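You operate a simulated robot arm through the tools that you are given. There is no shell and no other tool.

You are at the controls of a simulated robot arm. One attempt, no reset.

TASK
Put things in order on the top of the grey counter. At the end: the teal comb stands where the small brown bottle (marked "Scent") stood; the orange pump bottle (marked "Shampoo") stands where the teal comb stood; the small brown bottle is on the brown wipes carton; the grey jar (marked "Gel") from the top of the grey counter stands where the orange pump bottle stood; whatever was shut is shut again. Leave all else as you found it, and nothing knocked over.

The check looks at the end state, three seconds after you hand in, the way a careful person would. Anything else that was tipped, shoved, dropped, spilled or broken makes it a failure.

THE ROBOT
A 7-joint arm with a two-finger parallel gripper, fixed in place. Base frame: the origin is at the foot of the arm, x ahead of it, y to its left, z up; the work surface is at about z = 0. Units: m, rad, N and s.
With the tool pointing down near the work surface it reaches from about 0.24 to 0.62 m from the base axis. Its first joint turns from -1.152 to 1.152 rad. Payload 2.6 kg.
The TCP is the grasp point between the finger pads, 0.03 m short of the fingertips. In the tool frame z runs along the fingers and y along their closing line. The gripper opens to 0.094 m. The fingers are 0.028 m wide and 0.01 m thick; the gripper's body (0.05 by 0.096 m) begins 0.055 m behind the TCP.
Orientation is told as [roll, pitch, yaw] about the base's x, y, z axes, in that order, counted from this pose: with the fingers straight down and closing along the base's y, the tool's x points along the base's -x, its y along +y and its z along -z.

THE INTERFACE
- The arm moves only by the tool nudge_tool. Its argument "commands" is text: rows parted by semicolons, each of 6 numbers parted by spaces: the shift along the tool's x, y, z in mm, then the turn, a rotation vector about the tool's x, y, z in rad. In form: tx ty tz wx wy wz; .... A call has 1 to 20 rows; each row is the pose to reach, as a shift and turn from the pose commanded when the call began, along the tool's axes at that moment. "grip" is the closure, from 0 (fully open) to 1 (shut), set as the call begins (left out, the last holds). Rows are played at 5 a second. More than 0.05 m and 0.15 rad between two rows, or a gripper value outside its range, and nothing of the call is played. A pose out of reach is approached as far as the arm can. The call stops where the force on the tool passes 40 N (or 10 N more than at its start, if that is more) or the arm is blocked; 0.2 s more then pass. The fingers move at their own pace (about 0.072 m/s each) and stop on an object; they squeeze with about 39 N. The grip force told is the motor's: it shows also when the fingers shut on nothing. Time passes only in rows, and 0.2 s behind the last, so rows that repeat a pose let the fingers close. It gives the time, the measured TCP pose, the force on the tool (base axes), the opening and the grip force at its end, in the units of the frame above (readings bear some noise), with the torque about the TCP (base axes, N m) and any sound that the robot's microphone picked up.
- Cameras (640 x 400 px; columns grow to the right, rows downward): "scene" is fixed at [0.0183, 0.4179, 0.5691]; the picture's right is [-0.91, -0.41, 0.00], its down [-0.21, 0.47, -0.86] and it looks along [0.35, -0.78, -0.51] (base axes); focal length 214 px, centre (320, 200). "wrist" rides on the gripper at [0.076, 0.014, -0.103] in the tool frame; the picture's right is [-0.18, 0.98, 0.00], its down [-0.75, -0.14, -0.64] and it looks along [-0.63, -0.12, 0.77] (tool axes); focal length 243 px, centre (320, 200). There is no depth. A picture from a camera that has moved, and an enlarged one, comes with that camera's place and axes in the base frame and with its lens.
- snapshot(camera): a new picture of that camera. The clock stands still meanwhile.
- inspect(camera, box): a new picture of the part [left, top, right, bottom] of that camera's present view, enlarged. The clock stands still meanwhile.
- finish_job(): hands the job in; it is judged then, once.

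Nothing tells you positions but the pictures and the camera data. Unless the task says otherwise, let go and move clear before handing in.

The tools are called as name(argument=value, ...) on one line, values as JSON. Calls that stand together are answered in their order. nudge_tool: Moves the arm, as the interface text tells. Its arguments: {"type":"object","properties":{"commands":{"type":"string"},"grip":{"type":"number"}},"required":["commands"]} The other tools are called the same way: snapshot (camera) takes a picture; inspect (camera, box) takes an enlarged picture of a part of a camera's view; finish_job () hands the job in.

At the start:

```text
time_s: 0.0
position: [0.2916, 0.0461, 0.4755]
ee_rot: [0.003, -0.002, -0.001]
ft_force: [0.7, 0.1, 0.9]
torque: [-0.01, 0.03, 0.03]
gripper_width: 0.0937
grasp_force: 0.2
```

scene: 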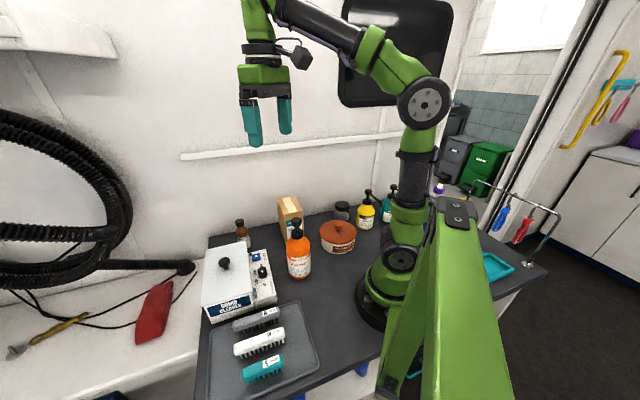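
wrist: 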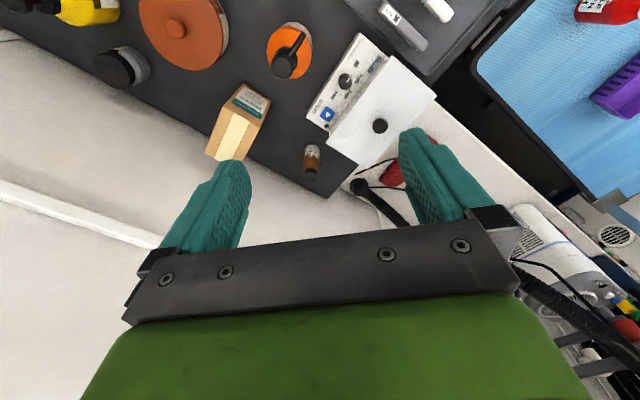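

I see a dark grey counter with a comb tray (grey, white and teal combs), a "comb cleaner" box, the small brown bottle, a carton, the orange pump bottle, a round pot, a grey jar and other bottles. I'll look closer before moving.

inspect(camera="scene", box=[190, 180, 410, 320])

inspect(camera="scene", box=[190, 280, 350, 400])

inspect(camera="wrist", box=[0, 0, 320, 200])

inspect(camera="wrist", box=[280, 0, 600, 200])

```text
2.86 times, centred on (300, 250) of scene
camera zoom: at [0.0183, 0.4179, 0.5691], right [-0.91, -0.41, 0.0], down [-0.21, 0.47, -0.86], along [0.35, -0.78, -0.51], focal length 613 px, centre (377, 57)
```

zoom: 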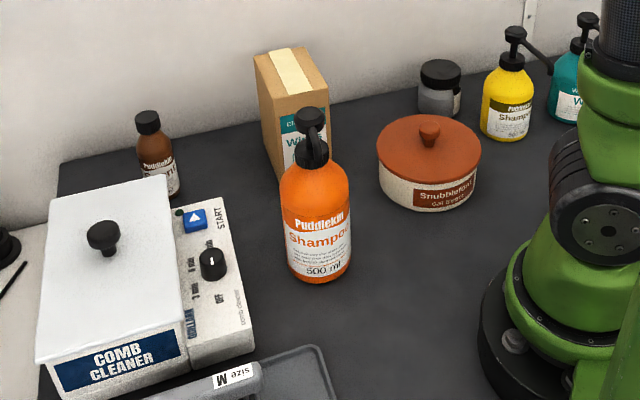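

```text
3.33 times, centred on (270, 340) of scene
camera zoom: at [0.0183, 0.4179, 0.5691], right [-0.91, -0.41, 0.0], down [-0.21, 0.47, -0.86], along [0.35, -0.78, -0.51], focal length 715 px, centre (487, -267)
```

zoom: 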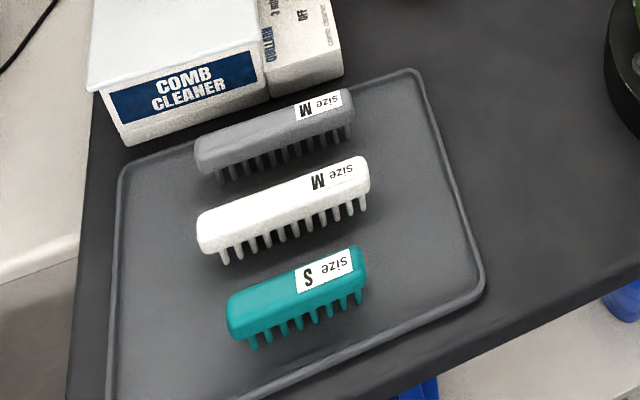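

```text
2.00 times, centred on (160, 100) of wrist
camera zoom: at [0.2161, 0.0609, 0.5768], right [0.18, 0.98, 0.0], down [0.75, -0.14, 0.64], along [0.63, -0.12, -0.77], focal length 485 px, centre (640, 400)
```

zoom: 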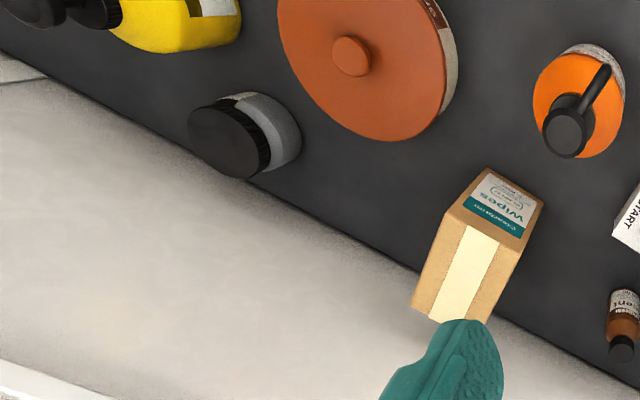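

```text
2.00 times, centred on (440, 100) of wrist
camera zoom: at [0.2161, 0.0609, 0.5768], right [0.18, 0.98, 0.0], down [0.75, -0.14, 0.64], along [0.63, -0.12, -0.77], focal length 485 px, centre (80, 400)
```

zoom: 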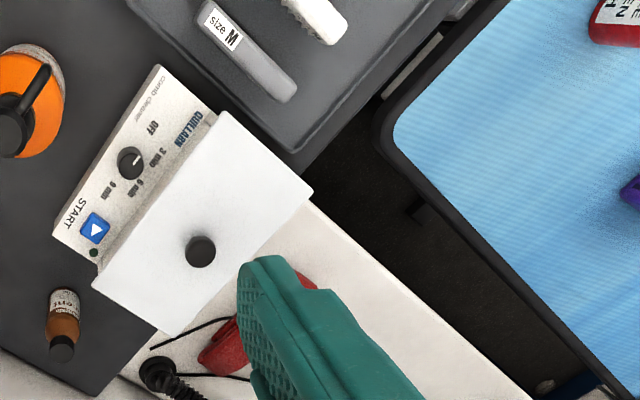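

The counter seems to hold everything within reach. I'll swing high to the left first to get a close view of the tray with the combs.

nudge_tool(commands="13 24 9 0 0 -0.11; 27 48 19 0 0 -0.22; 40 71 28 0 0 -0.34; 54 95 38 0 0 -0.45; 67 119 47 0 0 -0.56; 80 142 56 0 0 -0.67; 94 166 66 0 0 -0.79; 107 190 75 0 0 -0.9; 107 190 75 0 0 -0.9", grip=0)

snapshot(camera="wrist")

snapshot(camera="scene")

```text
time_s: 2.0
position: [0.1856, 0.2368, 0.3987]
ee_rot: [0.002, -0.002, 0.901]
ft_force: [-0.4, 0.2, 0.8]
torque: [-0.01, -0.01, 0.0]
gripper_width: 0.0942
grasp_force: 0.1
```

```text
taken
camera wrist: at [0.1267, 0.1854, 0.5003], right [-0.66, 0.75, 0.0], down [0.58, 0.5, 0.64], along [0.49, 0.42, -0.77], focal length 243 px, centre (320, 200)
```

wrist: 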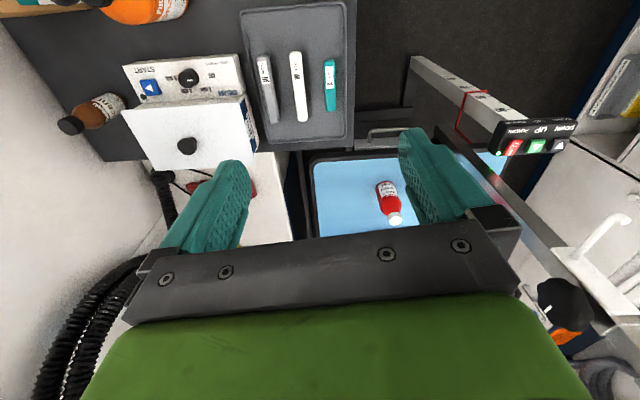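

```text
taken
```

scene: 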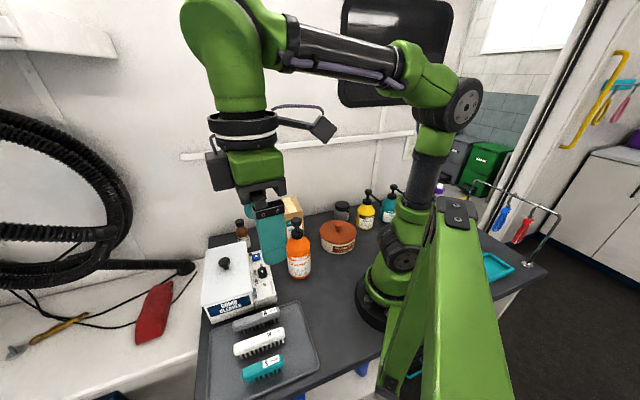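

The tray with grey, white and teal combs is now below me to the top of the wrist picture. I'll zoom in there.

inspect(camera="wrist", box=[220, 0, 380, 150])

inspect(camera="wrist", box=[40, 40, 280, 200])

inspect(camera="wrist", box=[380, 30, 640, 200])

```text
2.67 times, centred on (300, 75) of wrist
camera zoom: at [0.1267, 0.1854, 0.5003], right [-0.66, 0.75, 0.0], down [0.58, 0.5, 0.64], along [0.49, 0.42, -0.77], focal length 647 px, centre (373, 533)
```

zoom: 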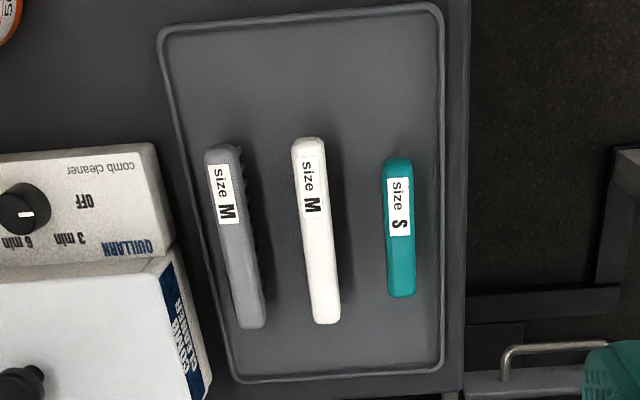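

```text
2.50 times, centred on (160, 120) of wrist
camera zoom: at [0.1267, 0.1854, 0.5003], right [-0.66, 0.75, 0.0], down [0.58, 0.5, 0.64], along [0.49, 0.42, -0.77], focal length 606 px, centre (720, 400)
```

zoom: 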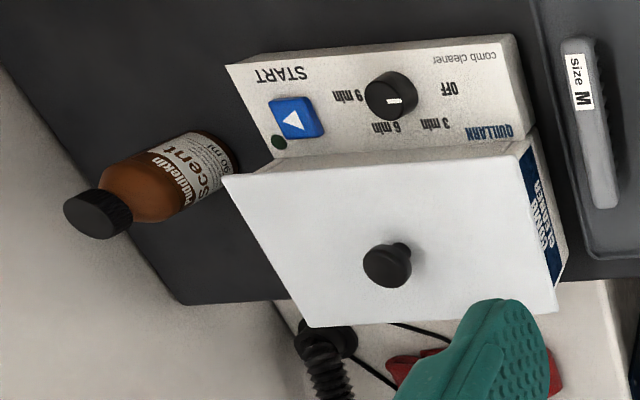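

```text
2.35 times, centred on (510, 115) of wrist
camera zoom: at [0.1267, 0.1854, 0.5003], right [-0.66, 0.75, 0.0], down [0.58, 0.5, 0.64], along [0.49, 0.42, -0.77], focal length 571 px, centre (-127, 400)
```

zoom: 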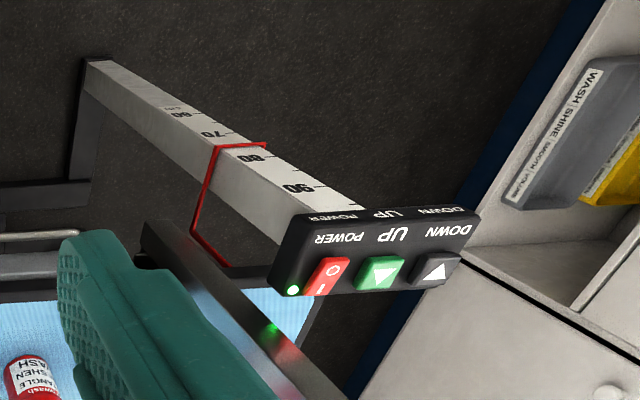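

Combs sit on a tray, the scent bottle stands near the counter's back left corner past the comb cleaner. Next I go high above the scent bottle/carton region for a better look.

nudge_tool(commands="9 -40 8 0 0 0.1; 18 -80 15 0 0 0.2; 26 -121 23 0 0 0.3; 35 -161 31 0 0 0.4; 44 -201 38 0 0 0.5; 53 -241 46 0 0 0.6; 62 -281 54 0 0 0.7; 70 -322 61 0 0 0.8; 79 -362 69 0 0 0.9; 79 -362 69 0 0 0.9")

snapshot(camera="wrist")

snapshot(camera="scene")

```text
time_s: 4.2
position: [0.4186, -0.0518, 0.3293]
ee_rot: [0.002, -0.002, -0.002]
ft_force: [0.6, 0.6, 0.1]
torque: [0.0, 0.03, -0.02]
gripper_width: 0.0941
grasp_force: 0.1
```

```text
taken
camera wrist: at [0.3429, -0.0369, 0.431], right [0.19, 0.98, 0.0], down [0.75, -0.14, 0.64], along [0.63, -0.12, -0.77], focal length 243 px, centre (320, 200)
```

wrist: 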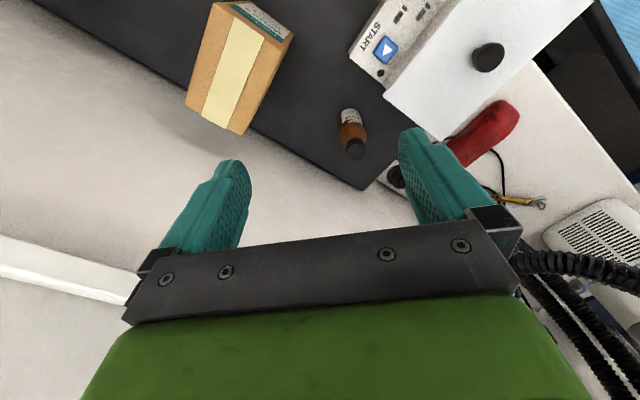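

```text
taken
```

scene: 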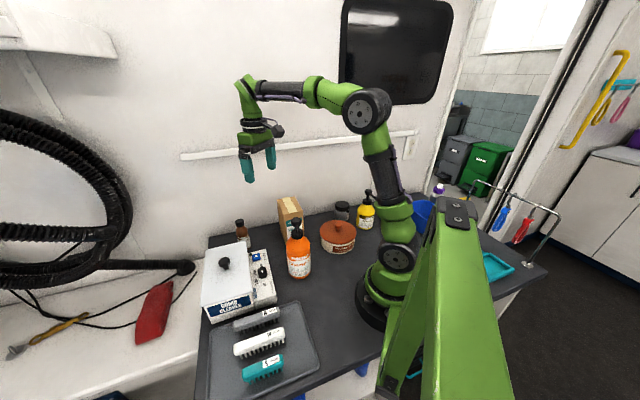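

inspect(camera="wrist", box=[170, 0, 410, 190])

inspect(camera="wrist", box=[320, 0, 560, 190])

```text
2.11 times, centred on (290, 95) of wrist
camera zoom: at [0.3429, -0.0369, 0.431], right [0.19, 0.98, 0.0], down [0.75, -0.14, 0.64], along [0.63, -0.12, -0.77], focal length 511 px, centre (383, 421)
```

zoom: 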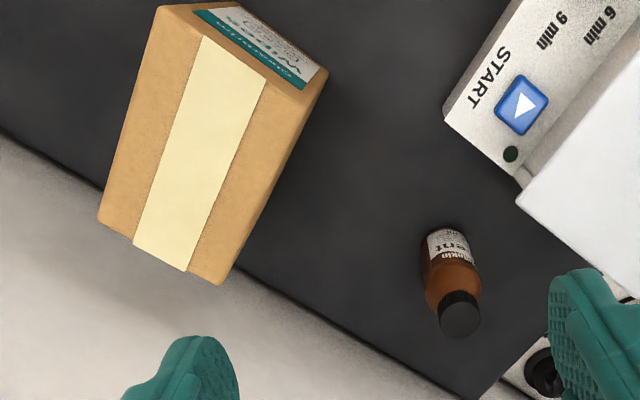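

```text
2.11 times, centred on (440, 95) of wrist
camera zoom: at [0.3429, -0.0369, 0.431], right [0.19, 0.98, 0.0], down [0.75, -0.14, 0.64], along [0.63, -0.12, -0.77], focal length 511 px, centre (67, 421)
```

zoom: 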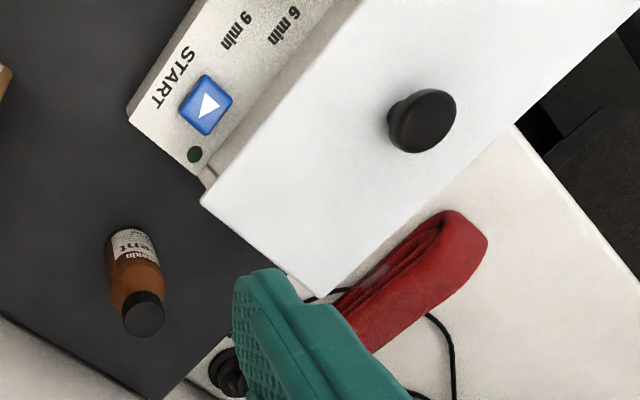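

The scent bottle is at about (0.517, -0.016), the carton's top lies nearby. I'll zoom in from the scene camera to get heights and edges.

inspect(camera="scene", box=[225, 185, 325, 285])

inspect(camera="scene", box=[310, 180, 410, 260])

```text
4.00 times, centred on (275, 235) of scene
camera zoom: at [0.0183, 0.4179, 0.5691], right [-0.91, -0.41, 0.0], down [-0.21, 0.47, -0.86], along [0.35, -0.78, -0.51], focal length 858 px, centre (500, 60)
```

zoom: 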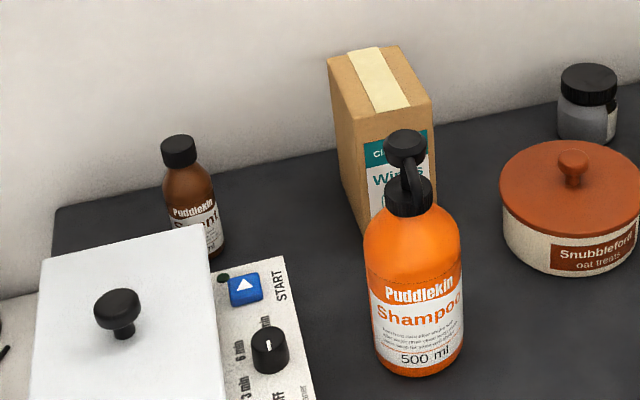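

```text
5.00 times, centred on (360, 220) of scene
camera zoom: at [0.0183, 0.4179, 0.5691], right [-0.91, -0.41, 0.0], down [-0.21, 0.47, -0.86], along [0.35, -0.78, -0.51], focal length 1072 px, centre (120, 100)
```

zoom: 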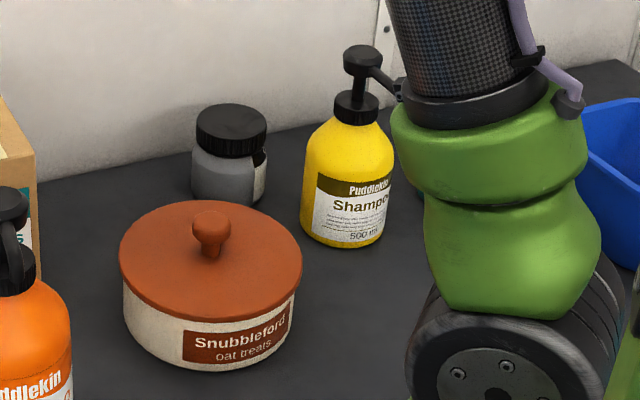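

The scent bottle looks about 0.13 m tall with a 0.033 m wide cap; the carton top is at about z = 0.15, centred near (0.39, -0.143), with its sides at 45° to the base axes. I'll go above the scent bottle with the fingers closing along the wall.

nudge_tool(commands="-16 6 13 0 0 0.13; -33 12 26 0 0 0.26; -49 18 40 0 0 0.39; -66 24 53 0 0 0.52; -82 30 66 0 0 0.65; -98 36 79 0 0 0.783; -98 36 79 0 0 0.783")

snapshot(camera="wrist")

snapshot(camera="scene")

```text
time_s: 5.8
position: [0.5165, -0.015, 0.2525]
ee_rot: [0.002, 0.0, -0.785]
ft_force: [0.3, 0.1, 0.2]
torque: [-0.01, -0.01, -0.01]
gripper_width: 0.0942
grasp_force: 0.1
```

```text
taken
camera wrist: at [0.4731, 0.0504, 0.3549], right [0.83, 0.56, 0.0], down [0.43, -0.63, 0.64], along [0.36, -0.53, -0.77], focal length 243 px, centre (320, 200)
```

wrist: 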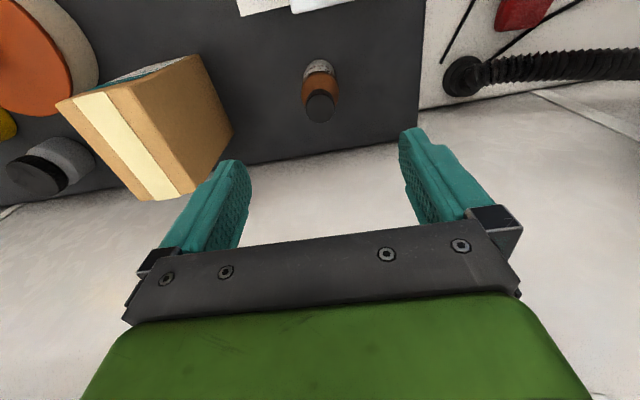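

```text
taken
```

scene: 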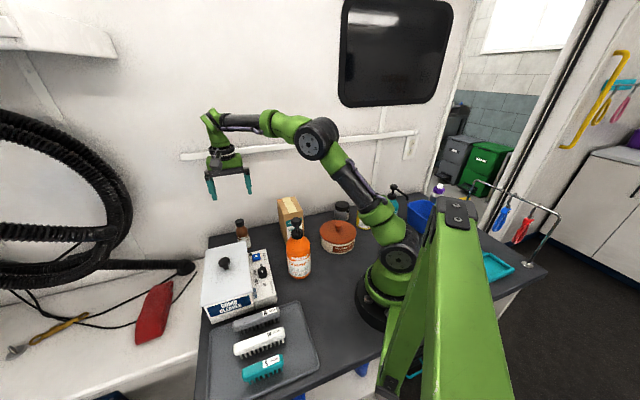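

inspect(camera="wrist", box=[220, 30, 440, 170])

inspect(camera="scene", box=[180, 100, 300, 260])

```text
2.86 times, centred on (330, 100) of wrist
camera zoom: at [0.4731, 0.0504, 0.3549], right [0.83, 0.56, 0.0], down [0.43, -0.63, 0.64], along [0.36, -0.53, -0.77], focal length 693 px, centre (291, 486)
```

zoom: 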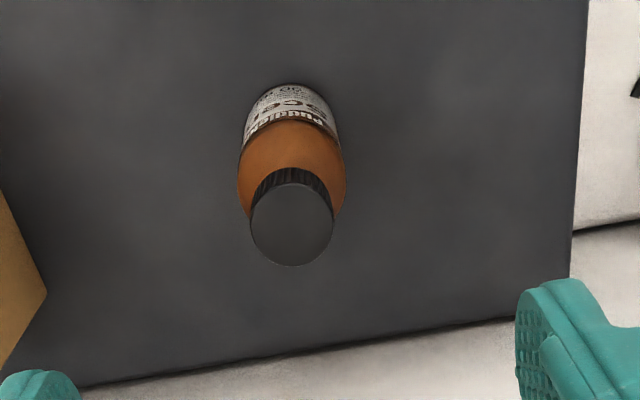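

```text
2.50 times, centred on (240, 180) of scene
camera zoom: at [0.0183, 0.4179, 0.5691], right [-0.91, -0.41, 0.0], down [-0.21, 0.47, -0.86], along [0.35, -0.78, -0.51], focal length 536 px, centre (520, 250)
```

zoom: 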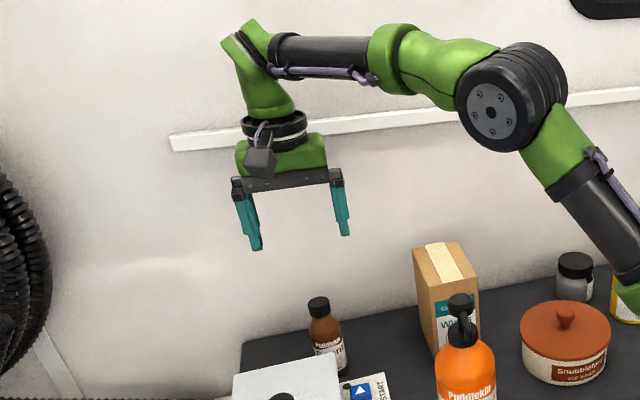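

The bottle's cap is centred at about (0.517, -0.0135), right below the TCP. I descend to grip it by its cap.

nudge_tool(commands="0 1 35 0 0 0; 0 1 70 0 0 0; 0 1 105 0 0 0; 0 1 135 0 0 0; 0 1 135 0 0 0")

inspect(camera="scene", box=[190, 160, 310, 280])

snapshot(camera="wrist")

```text
time_s: 7.0
position: [0.5177, -0.0144, 0.1182]
ee_rot: [0.002, -0.001, -0.784]
ft_force: [-0.1, -0.7, 0.1]
torque: [0.02, -0.02, 0.01]
gripper_width: 0.0939
grasp_force: 0.1
```

```text
3.33 times, centred on (250, 220) of scene
camera zoom: at [0.0183, 0.4179, 0.5691], right [-0.91, -0.41, 0.0], down [-0.21, 0.47, -0.86], along [0.35, -0.78, -0.51], focal length 715 px, centre (553, 133)
```

zoom: 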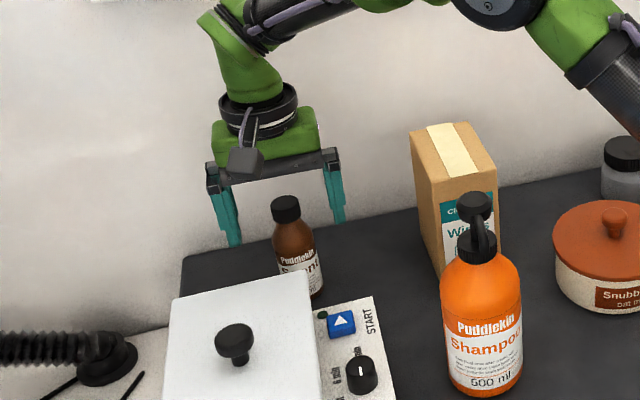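

```text
taken
camera wrist: at [0.4742, 0.0502, 0.2199], right [0.82, 0.57, 0.0], down [0.43, -0.63, 0.64], along [0.36, -0.53, -0.77], focal length 243 px, centre (320, 200)
```

wrist: 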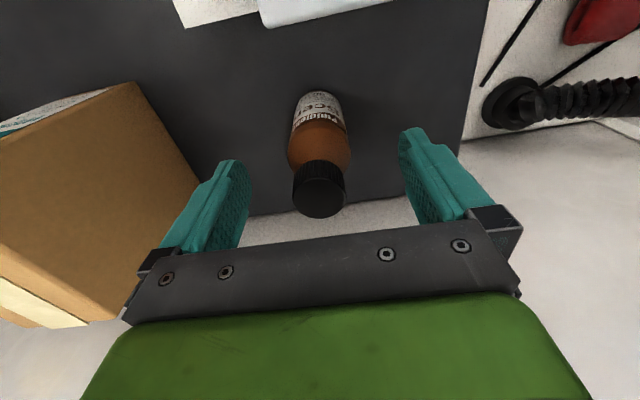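

The cap sits between the pads, nearly level with the TCP. I go down 5 mm and close.

nudge_tool(commands="0 0 5 0 0 0; 0 0 5 0 0 0")

nudge_tool(commands="0 0 0 0 0 0; 0 0 0 0 0 0; 0 0 0 0 0 0; 0 0 0 0 0 0; 0 0 0 0 0 0", grip=1)

snapshot(camera="wrist")

```text
time_s: 7.6
position: [0.5179, -0.0142, 0.1123]
ee_rot: [0.002, 0.0, -0.784]
ft_force: [0.3, -0.3, -0.4]
torque: [0.01, -0.02, -0.03]
gripper_width: 0.0942
grasp_force: 0.0
```

```text
time_s: 8.8
position: [0.5175, -0.0148, 0.113]
ee_rot: [0.002, 0.0, -0.784]
ft_force: [-0.1, -1.0, 0.2]
torque: [0.02, -0.04, -0.01]
gripper_width: 0.038
grasp_force: 39.0
```

```text
taken
camera wrist: at [0.4742, 0.05, 0.215], right [0.82, 0.57, 0.0], down [0.43, -0.63, 0.64], along [0.36, -0.53, -0.77], focal length 243 px, centre (320, 200)
```

wrist: 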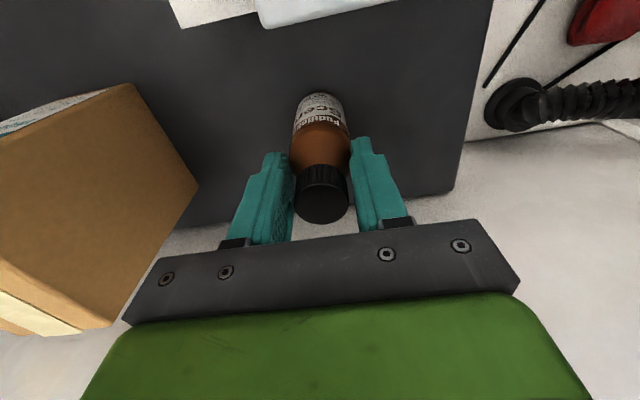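

The pads closed at 0.038 m, so they're touching the shoulder, not the cap. I'll reopen, go lower and grip the cylindrical body instead.

nudge_tool(commands="0 0 0 0 0 0; 0 0 0 0 0 0; 0 0 0 0 0 0; 0 0 0 0 0 0", grip=0)

nudge_tool(commands="0 0 12 0 0 0; 0 0 22 0 0 0; 0 0 28 0 0 0; 0 0 31 0 0 0; 0 0 31 0 0 0")

snapshot(camera="wrist")

inspect(camera="scene", box=[190, 180, 290, 280])

```text
time_s: 9.8
position: [0.5172, -0.0141, 0.114]
ee_rot: [0.001, 0.001, -0.783]
ft_force: [-0.6, 0.1, -0.6]
torque: [-0.04, 0.02, 0.03]
gripper_width: 0.094
grasp_force: 0.1
```

```text
time_s: 11.0
position: [0.5179, -0.0137, 0.0816]
ee_rot: [0.001, 0.001, -0.782]
ft_force: [-0.2, 0.5, -0.4]
torque: [0.02, -0.02, 0.0]
gripper_width: 0.0939
grasp_force: 0.0
```

```text
taken
camera wrist: at [0.4743, 0.0504, 0.1837], right [0.82, 0.57, 0.0], down [0.43, -0.63, 0.64], along [0.36, -0.53, -0.77], focal length 243 px, centre (320, 200)
```

wrist: 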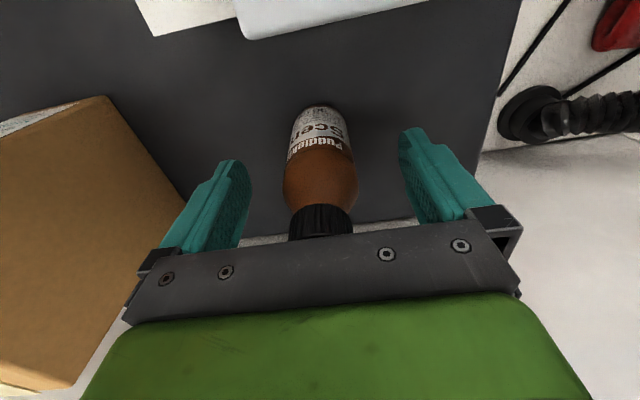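

```text
4.00 times, centred on (240, 230) of scene
camera zoom: at [0.0183, 0.4179, 0.5691], right [-0.91, -0.41, 0.0], down [-0.21, 0.47, -0.86], along [0.35, -0.78, -0.51], focal length 858 px, centre (640, 80)
```

zoom: 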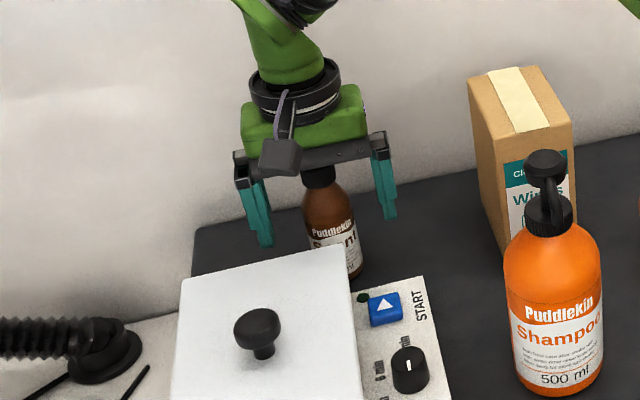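

No contact with the palm; the bottle is centred between the pads. Closing now.

nudge_tool(commands="0 0 0 0 0 0; 0 0 0 0 0 0; 0 0 0 0 0 0; 0 0 0 0 0 0; 0 0 0 0 0 0", grip=1)

snapshot(camera="wrist")

```text
time_s: 12.2
position: [0.5184, -0.0144, 0.0826]
ee_rot: [0.001, -0.001, -0.784]
ft_force: [-0.1, -0.1, -0.6]
torque: [0.01, -0.01, 0.01]
gripper_width: 0.0419
grasp_force: 38.9
```

```text
taken
camera wrist: at [0.4743, 0.0504, 0.1839], right [0.82, 0.57, 0.0], down [0.43, -0.63, 0.64], along [0.36, -0.53, -0.77], focal length 243 px, centre (320, 200)
```

wrist: 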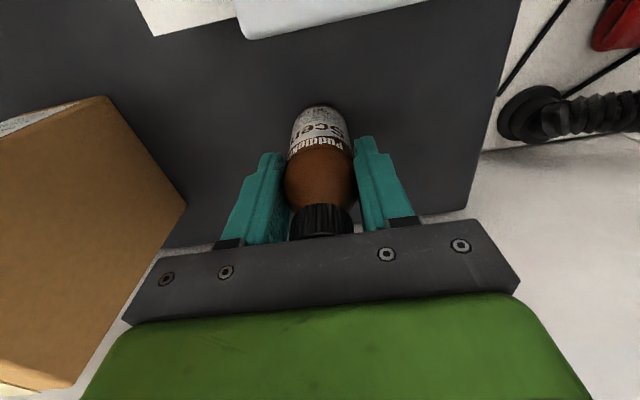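

Gripped at 0.042 m. Lifting straight up now, then checking the hold.

nudge_tool(commands="0 0 -10 0 0 0; 0 0 -40 0 0 0; 0 0 -85 0 0 0; 0 0 -130 0 0 0; 0 0 -175 0 0 0; 0 0 -205 0 0 0; 0 0 -205 0 0 0")

snapshot(camera="wrist")

inspect(camera="scene", box=[180, 90, 320, 260])

```text
time_s: 13.8
position: [0.52, -0.013, 0.2878]
ee_rot: [0.002, -0.001, -0.785]
ft_force: [-0.8, 0.2, -1.9]
torque: [-0.03, 0.04, 0.01]
gripper_width: 0.042
grasp_force: 39.1
```

```text
taken
camera wrist: at [0.4758, 0.0513, 0.3891], right [0.82, 0.57, 0.0], down [0.43, -0.63, 0.64], along [0.36, -0.53, -0.77], focal length 243 px, centre (320, 200)
```

wrist: 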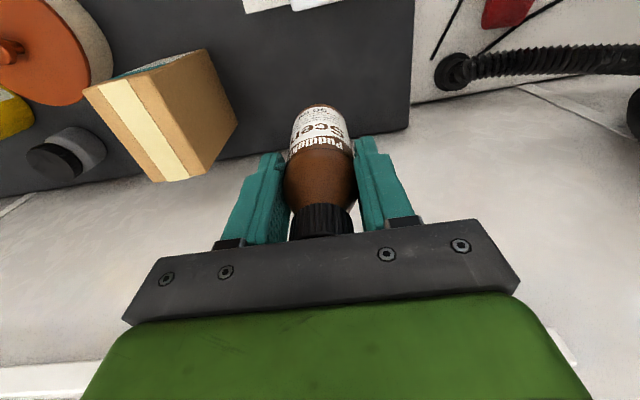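

```text
2.35 times, centred on (250, 175) of scene
camera zoom: at [0.0183, 0.4179, 0.5691], right [-0.91, -0.41, 0.0], down [-0.21, 0.47, -0.86], along [0.35, -0.78, -0.51], focal length 505 px, centre (485, 259)
```

zoom: 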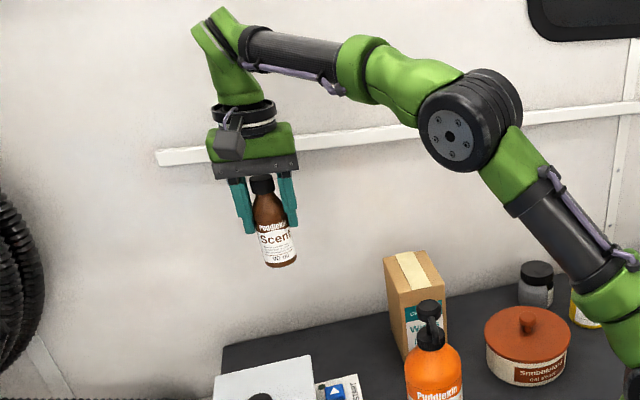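

The scent bottle hangs cleanly. I'll zoom on the carton in the wrist view to pin down its top.

inspect(camera="wrist", box=[60, 30, 260, 200])

inspect(camera="scene", box=[270, 185, 320, 235])

```text
2.35 times, centred on (160, 115) of wrist
camera zoom: at [0.4758, 0.0513, 0.3891], right [0.82, 0.57, 0.0], down [0.43, -0.63, 0.64], along [0.36, -0.53, -0.77], focal length 571 px, centre (696, 400)
```

zoom: 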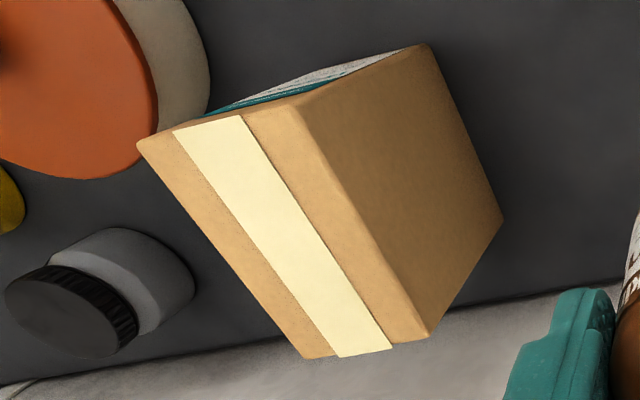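

```text
8.00 times, centred on (295, 210) of scene
camera zoom: at [0.0183, 0.4179, 0.5691], right [-0.91, -0.41, 0.0], down [-0.21, 0.47, -0.86], along [0.35, -0.78, -0.51], focal length 1716 px, centre (520, 120)
```

zoom: 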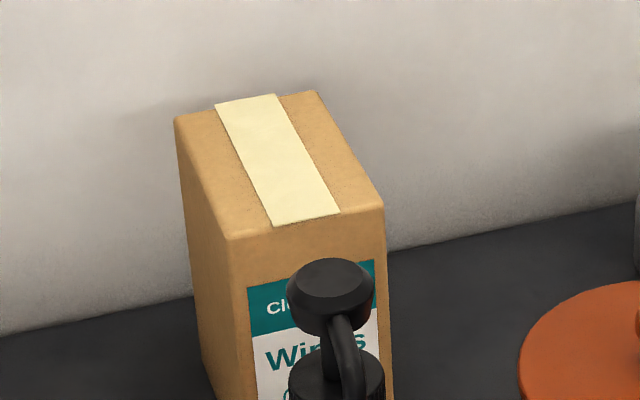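

Carton top: centre about (0.391, -0.145), height about 0.145. I move the bottle sideways along the wall to above it.

nudge_tool(commands="0 -37 0 0 0 0; -1 -74 0 0 0 0; -1 -111 0 0 0 0; -2 -148 0 0 0 0; -2 -184 0 0 0 0; -2 -184 0 0 0 0")

snapshot(camera="wrist")

inspect(camera="scene", box=[230, 110, 350, 240])

```text
time_s: 15.2
position: [0.3888, -0.1459, 0.2855]
ee_rot: [0.001, 0.0, -0.784]
ft_force: [0.1, 0.7, -0.9]
torque: [0.0, 0.0, 0.01]
gripper_width: 0.042
grasp_force: 39.2
```

```text
taken
camera wrist: at [0.345, -0.0809, 0.3869], right [0.82, 0.57, 0.0], down [0.43, -0.63, 0.64], along [0.36, -0.53, -0.77], focal length 243 px, centre (320, 200)
```

wrist: 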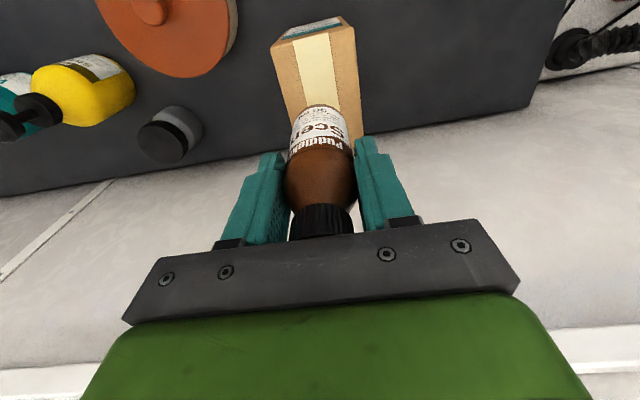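

```text
3.08 times, centred on (290, 175) of scene
camera zoom: at [0.0183, 0.4179, 0.5691], right [-0.91, -0.41, 0.0], down [-0.21, 0.47, -0.86], along [0.35, -0.78, -0.51], focal length 660 px, centre (412, 277)
```

zoom: 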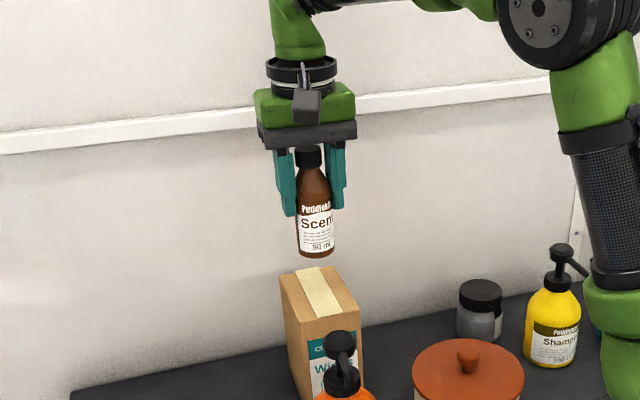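

The bottle is right over the carton top. I lower it most of the way, then creep down.

nudge_tool(commands="0 0 15 0 0 0; 0 0 30 0 0 0; 0 0 42 0 0 0; 0 0 48 0 0 0; 0 0 48 0 0 0")

inspect(camera="scene", box=[250, 150, 340, 240])

snapshot(camera="wrist")

```text
time_s: 16.4
position: [0.39, -0.1461, 0.2376]
ee_rot: [0.002, -0.001, -0.784]
ft_force: [-0.1, -0.2, -1.5]
torque: [0.04, -0.03, -0.01]
gripper_width: 0.0425
grasp_force: 38.4
```

```text
4.44 times, centred on (295, 195) of scene
camera zoom: at [0.0183, 0.4179, 0.5691], right [-0.91, -0.41, 0.0], down [-0.21, 0.47, -0.86], along [0.35, -0.78, -0.51], focal length 953 px, centre (431, 222)
```

zoom: 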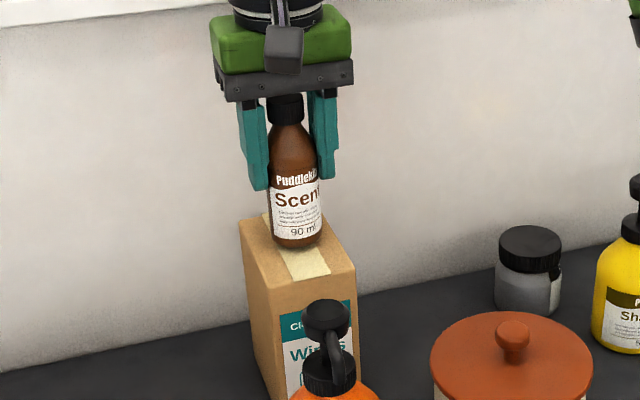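

```text
taken
camera wrist: at [0.3457, -0.081, 0.3391], right [0.82, 0.57, 0.0], down [0.43, -0.63, 0.64], along [0.36, -0.53, -0.77], focal length 243 px, centre (320, 200)
```

wrist: 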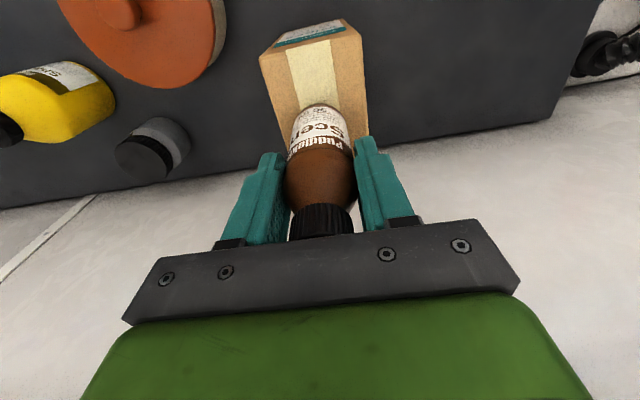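

Close to the surface now. Creeping down in small steps.

nudge_tool(commands="0 0 2 0 0 0; 0 0 4 0 0 0; 0 0 6 0 0 0; 0 0 6 0 0 0")

```text
time_s: 17.4
position: [0.3906, -0.1463, 0.2319]
ee_rot: [0.001, -0.003, -0.785]
ft_force: [-2.2, 0.1, 4.3]
torque: [0.13, 0.07, 0.01]
gripper_width: 0.0416
grasp_force: 38.7
```

Contact felt (about 6 N up). Releasing.

nudge_tool(commands="0 0 0 0 0 0; 0 0 0 0 0 0; 0 0 0 0 0 0; 0 0 0 0 0 0", grip=0.2)

inspect(camera="scene", box=[250, 150, 340, 240])

snapshot(camera="wrist")

```text
time_s: 18.4
position: [0.3908, -0.1467, 0.2313]
ee_rot: [0.002, -0.002, -0.783]
ft_force: [-0.5, -0.3, -0.4]
torque: [0.01, 0.0, -0.01]
gripper_width: 0.0752
grasp_force: 0.0
```

```text
4.44 times, centred on (295, 195) of scene
camera zoom: at [0.0183, 0.4179, 0.5691], right [-0.91, -0.41, 0.0], down [-0.21, 0.47, -0.86], along [0.35, -0.78, -0.51], focal length 953 px, centre (431, 222)
```

zoom: 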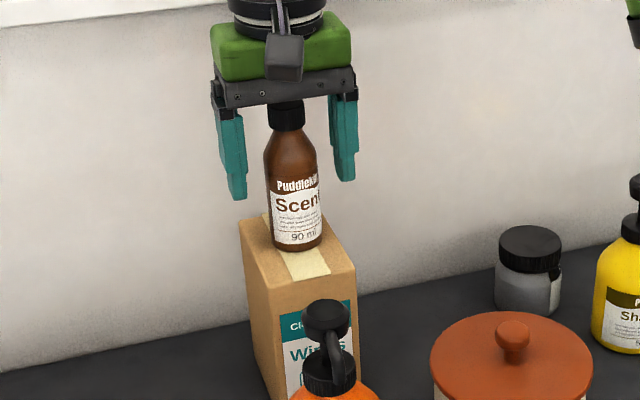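

```text
taken
camera wrist: at [0.3462, -0.0815, 0.3335], right [0.82, 0.57, 0.0], down [0.43, -0.63, 0.64], along [0.36, -0.53, -0.77], focal length 243 px, centre (320, 200)
```

wrist: 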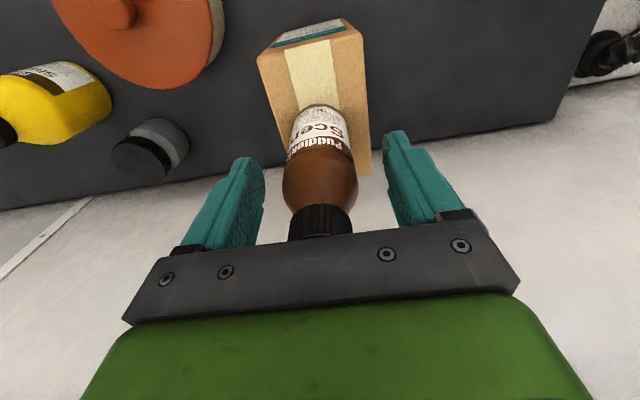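

The scent bottle stands on the carton. I rise straight up, then swing to the comb tray.

nudge_tool(commands="0 0 -15 0 0 0; 0 0 -45 0 0 0; 0 0 -90 0 0 0; 0 0 -135 0 0 0; 0 0 -150 0 0 0", grip=0.2)

nudge_tool(commands="36 14 0 0 0 -0.13; 72 28 0 0 0 -0.26; 108 43 0 0 0 -0.39; 144 57 5 0 0 -0.52; 179 71 12 0 0 -0.65; 215 85 20 0 0 -0.78; 251 99 28 0 0 -0.91; 287 114 36 0 0 -1.04; 323 128 46 0 0 -1.17; 359 142 56 0 0 -1.3; 395 156 68 0 0 -1.43; 431 170 81 0 0 -1.57; 431 170 101 0 0 -1.57; 431 170 101 0 0 -1.57")

snapshot(camera="wrist")

snapshot(camera="scene")

```text
time_s: 19.6
position: [0.3909, -0.1459, 0.3816]
ee_rot: [0.002, 0.001, -0.786]
ft_force: [0.1, -0.6, -0.6]
torque: [-0.02, 0.02, 0.01]
gripper_width: 0.0754
grasp_force: 0.0
```

```text
time_s: 22.6
position: [0.2044, 0.2778, 0.2828]
ee_rot: [0.0, -0.002, 0.787]
ft_force: [-0.6, -0.2, 0.4]
torque: [0.01, 0.03, -0.01]
gripper_width: 0.0752
grasp_force: 0.0
```

```text
taken
camera wrist: at [0.1413, 0.2344, 0.3838], right [-0.57, 0.82, 0.0], down [0.63, 0.43, 0.64], along [0.53, 0.36, -0.77], focal length 243 px, centre (320, 200)
```

wrist: 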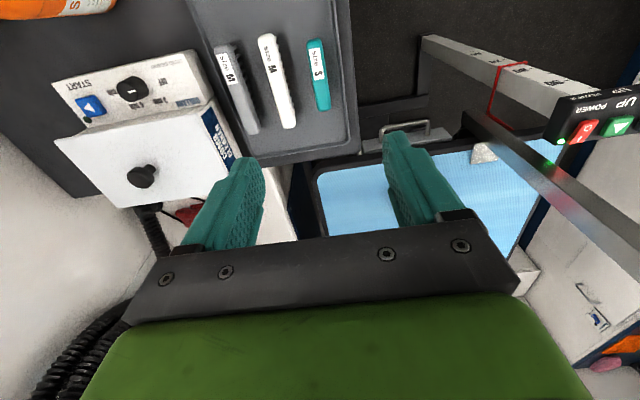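

```text
taken
```

scene: 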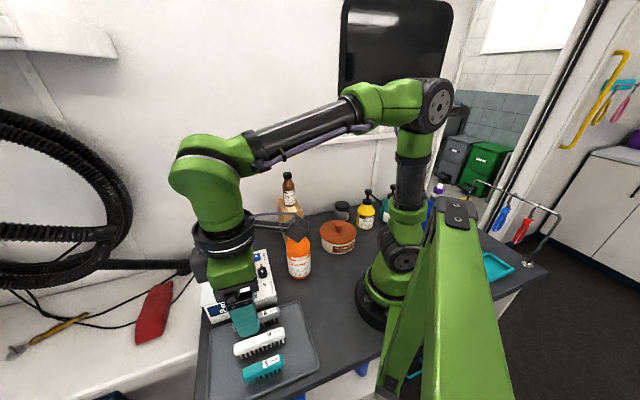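

inspect(camera="wrist", box=[190, 0, 380, 160])

inspect(camera="scene", box=[200, 290, 330, 400])

```text
2.50 times, centred on (285, 80) of wrist
camera zoom: at [0.1413, 0.2344, 0.3838], right [-0.57, 0.82, 0.0], down [0.63, 0.43, 0.64], along [0.53, 0.36, -0.77], focal length 606 px, centre (408, 500)
```

zoom: 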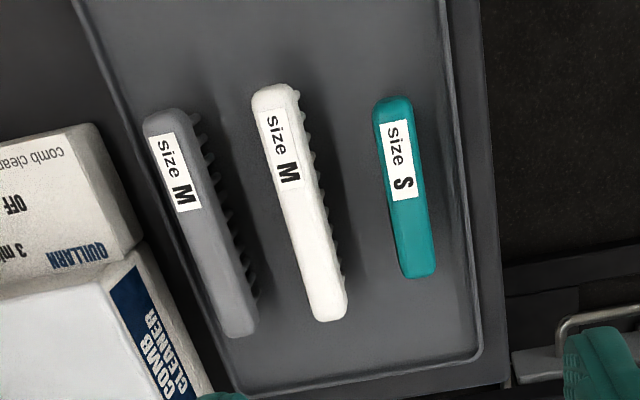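

```text
3.64 times, centred on (265, 345) of scene
camera zoom: at [0.0183, 0.4179, 0.5691], right [-0.91, -0.41, 0.0], down [-0.21, 0.47, -0.86], along [0.35, -0.78, -0.51], focal length 780 px, centre (520, -327)
```

zoom: 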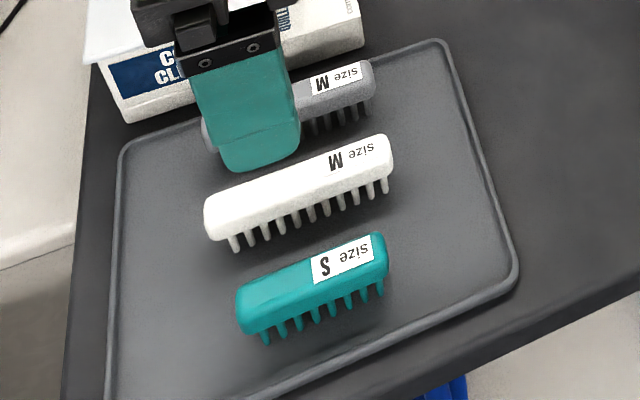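

The teal comb is at about (0.207, 0.279), its long axis about 43° from base x, on a low-rimmed tray. I'll zoom in more to get its height and free gaps.

inspect(camera="scene", box=[230, 340, 300, 400])

inspect(camera="wrist", box=[240, 20, 370, 130])

inspect(camera="scene", box=[270, 205, 330, 290])

```text
6.67 times, centred on (265, 370) of scene
camera zoom: at [0.0183, 0.4179, 0.5691], right [-0.91, -0.41, 0.0], down [-0.21, 0.47, -0.86], along [0.35, -0.78, -0.51], focal length 1430 px, centre (687, -933)
```

zoom: 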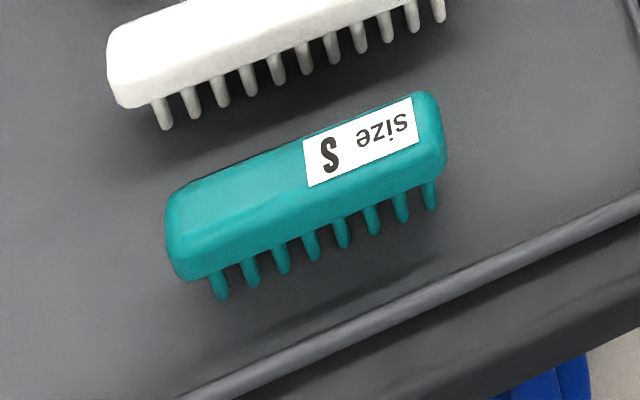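

```text
3.64 times, centred on (305, 75) of wrist
camera zoom: at [0.1413, 0.2344, 0.3838], right [-0.57, 0.82, 0.0], down [0.63, 0.43, 0.64], along [0.53, 0.36, -0.77], focal length 882 px, centre (374, 654)
```

zoom: 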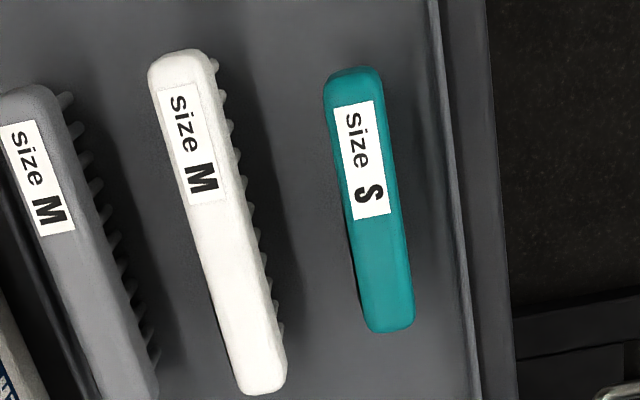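

```text
4.71 times, centred on (300, 248) of scene
camera zoom: at [0.0183, 0.4179, 0.5691], right [-0.91, -0.41, 0.0], down [-0.21, 0.47, -0.86], along [0.35, -0.78, -0.51], focal length 1009 px, centre (414, -24)
```

zoom: 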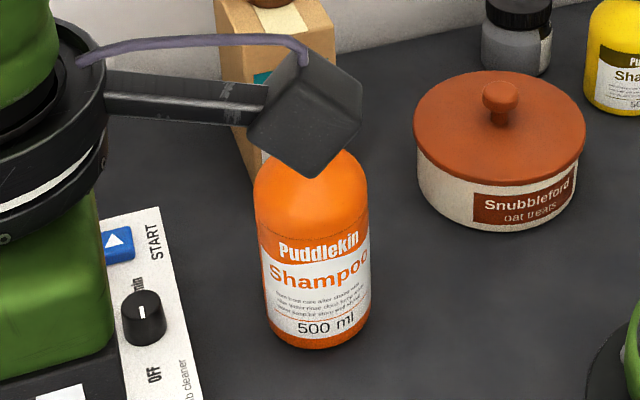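

The comb stands about 0.05 m tall; there's roughly 3.5 cm free between it and the white comb. I set the opening to about 5 cm, align with the comb and descend to just above it.

nudge_tool(commands="-3 -1 40 0 0 0.013; -3 -1 80 0 0 0.027; -3 -1 120 0 0 0.027; -3 -1 155 0 0 0.027; -3 -1 185 0 0 0.027; -3 -1 185 0 0 0.027", grip=0.47)

snapshot(camera="wrist")

inspect(camera="scene", box=[200, 280, 340, 400])

```text
time_s: 24.0
position: [0.2077, 0.2812, 0.0952]
ee_rot: [0.0, -0.002, 0.761]
ft_force: [-0.5, 0.4, 0.2]
torque: [0.02, 0.01, -0.02]
gripper_width: 0.0497
grasp_force: 0.0
```

```text
taken
camera wrist: at [0.1412, 0.2395, 0.1975], right [-0.54, 0.84, 0.0], down [0.64, 0.42, 0.64], along [0.54, 0.35, -0.77], focal length 243 px, centre (320, 200)
```

wrist: 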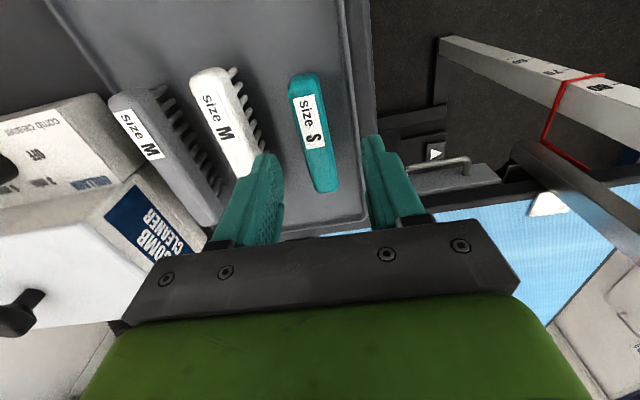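

```text
3.33 times, centred on (270, 340) of scene
camera zoom: at [0.0183, 0.4179, 0.5691], right [-0.91, -0.41, 0.0], down [-0.21, 0.47, -0.86], along [0.35, -0.78, -0.51], focal length 715 px, centre (487, -267)
```

zoom: 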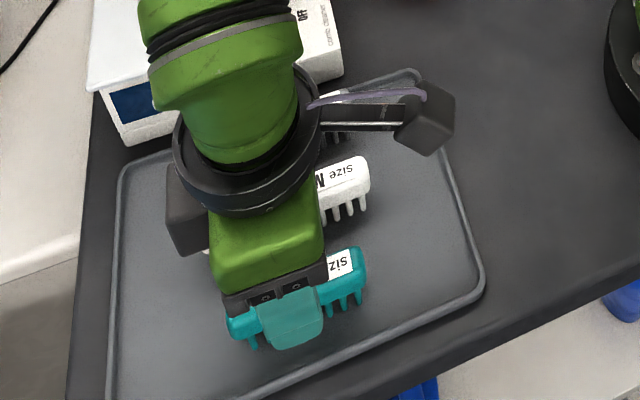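

The comb lies 2–3 mm to the tool's -y side; its top is near z = 0.04. I correct that and descend around it.

nudge_tool(commands="1 -2.5 0 0 0 0; 1 -2.5 20 0 0 0; 1 -2.5 38 0 0 0; 1 -2.5 52 0 0 0; 1 -2.5 52 0 0 0")

snapshot(camera="wrist")

inspect(camera="scene", box=[210, 300, 310, 400])

```text
time_s: 25.2
position: [0.2096, 0.2775, 0.0447]
ee_rot: [0.0, -0.002, 0.758]
ft_force: [0.0, 0.0, 0.4]
torque: [0.02, -0.03, 0.01]
gripper_width: 0.0498
grasp_force: 0.1
```

```text
taken
camera wrist: at [0.144, 0.2362, 0.1461], right [-0.54, 0.84, 0.0], down [0.64, 0.42, 0.64], along [0.54, 0.35, -0.77], focal length 243 px, centre (320, 200)
```

wrist: 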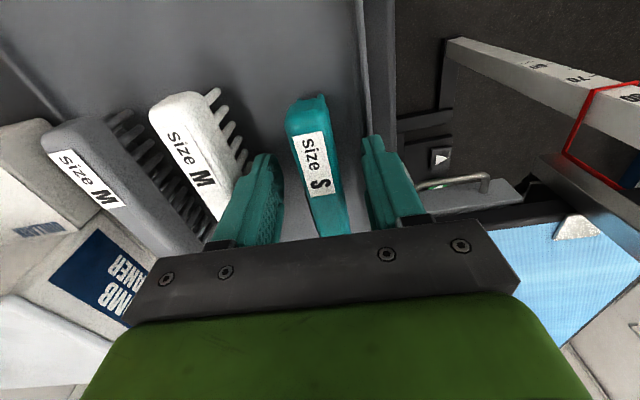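

```text
4.00 times, centred on (260, 350) of scene
camera zoom: at [0.0183, 0.4179, 0.5691], right [-0.91, -0.41, 0.0], down [-0.21, 0.47, -0.86], along [0.35, -0.78, -0.51], focal length 858 px, centre (560, -400)
```

zoom: 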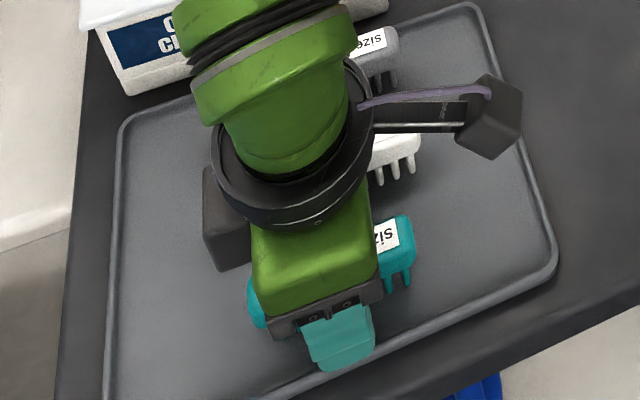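

The comb is between the pads with the white comb clear. Closing.

nudge_tool(commands="0 0 0 0 0 0; 0 0 0 0 0 0; 0 0 0 0 0 0; 0 0 0 0 0 0", grip=1)

snapshot(camera="wrist")

```text
time_s: 26.2
position: [0.2094, 0.277, 0.0454]
ee_rot: [0.0, -0.003, 0.76]
ft_force: [-0.9, 0.9, -0.3]
torque: [-0.01, 0.04, -0.04]
gripper_width: 0.0232
grasp_force: 39.0
```

```text
taken
camera wrist: at [0.144, 0.2362, 0.1463], right [-0.54, 0.84, 0.0], down [0.64, 0.42, 0.64], along [0.54, 0.35, -0.77], focal length 243 px, centre (320, 200)
```

wrist: 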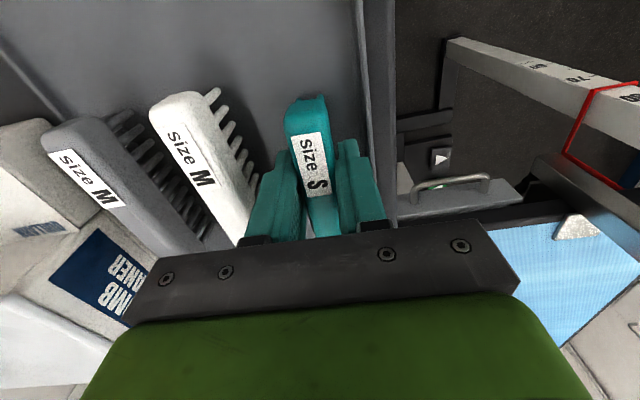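

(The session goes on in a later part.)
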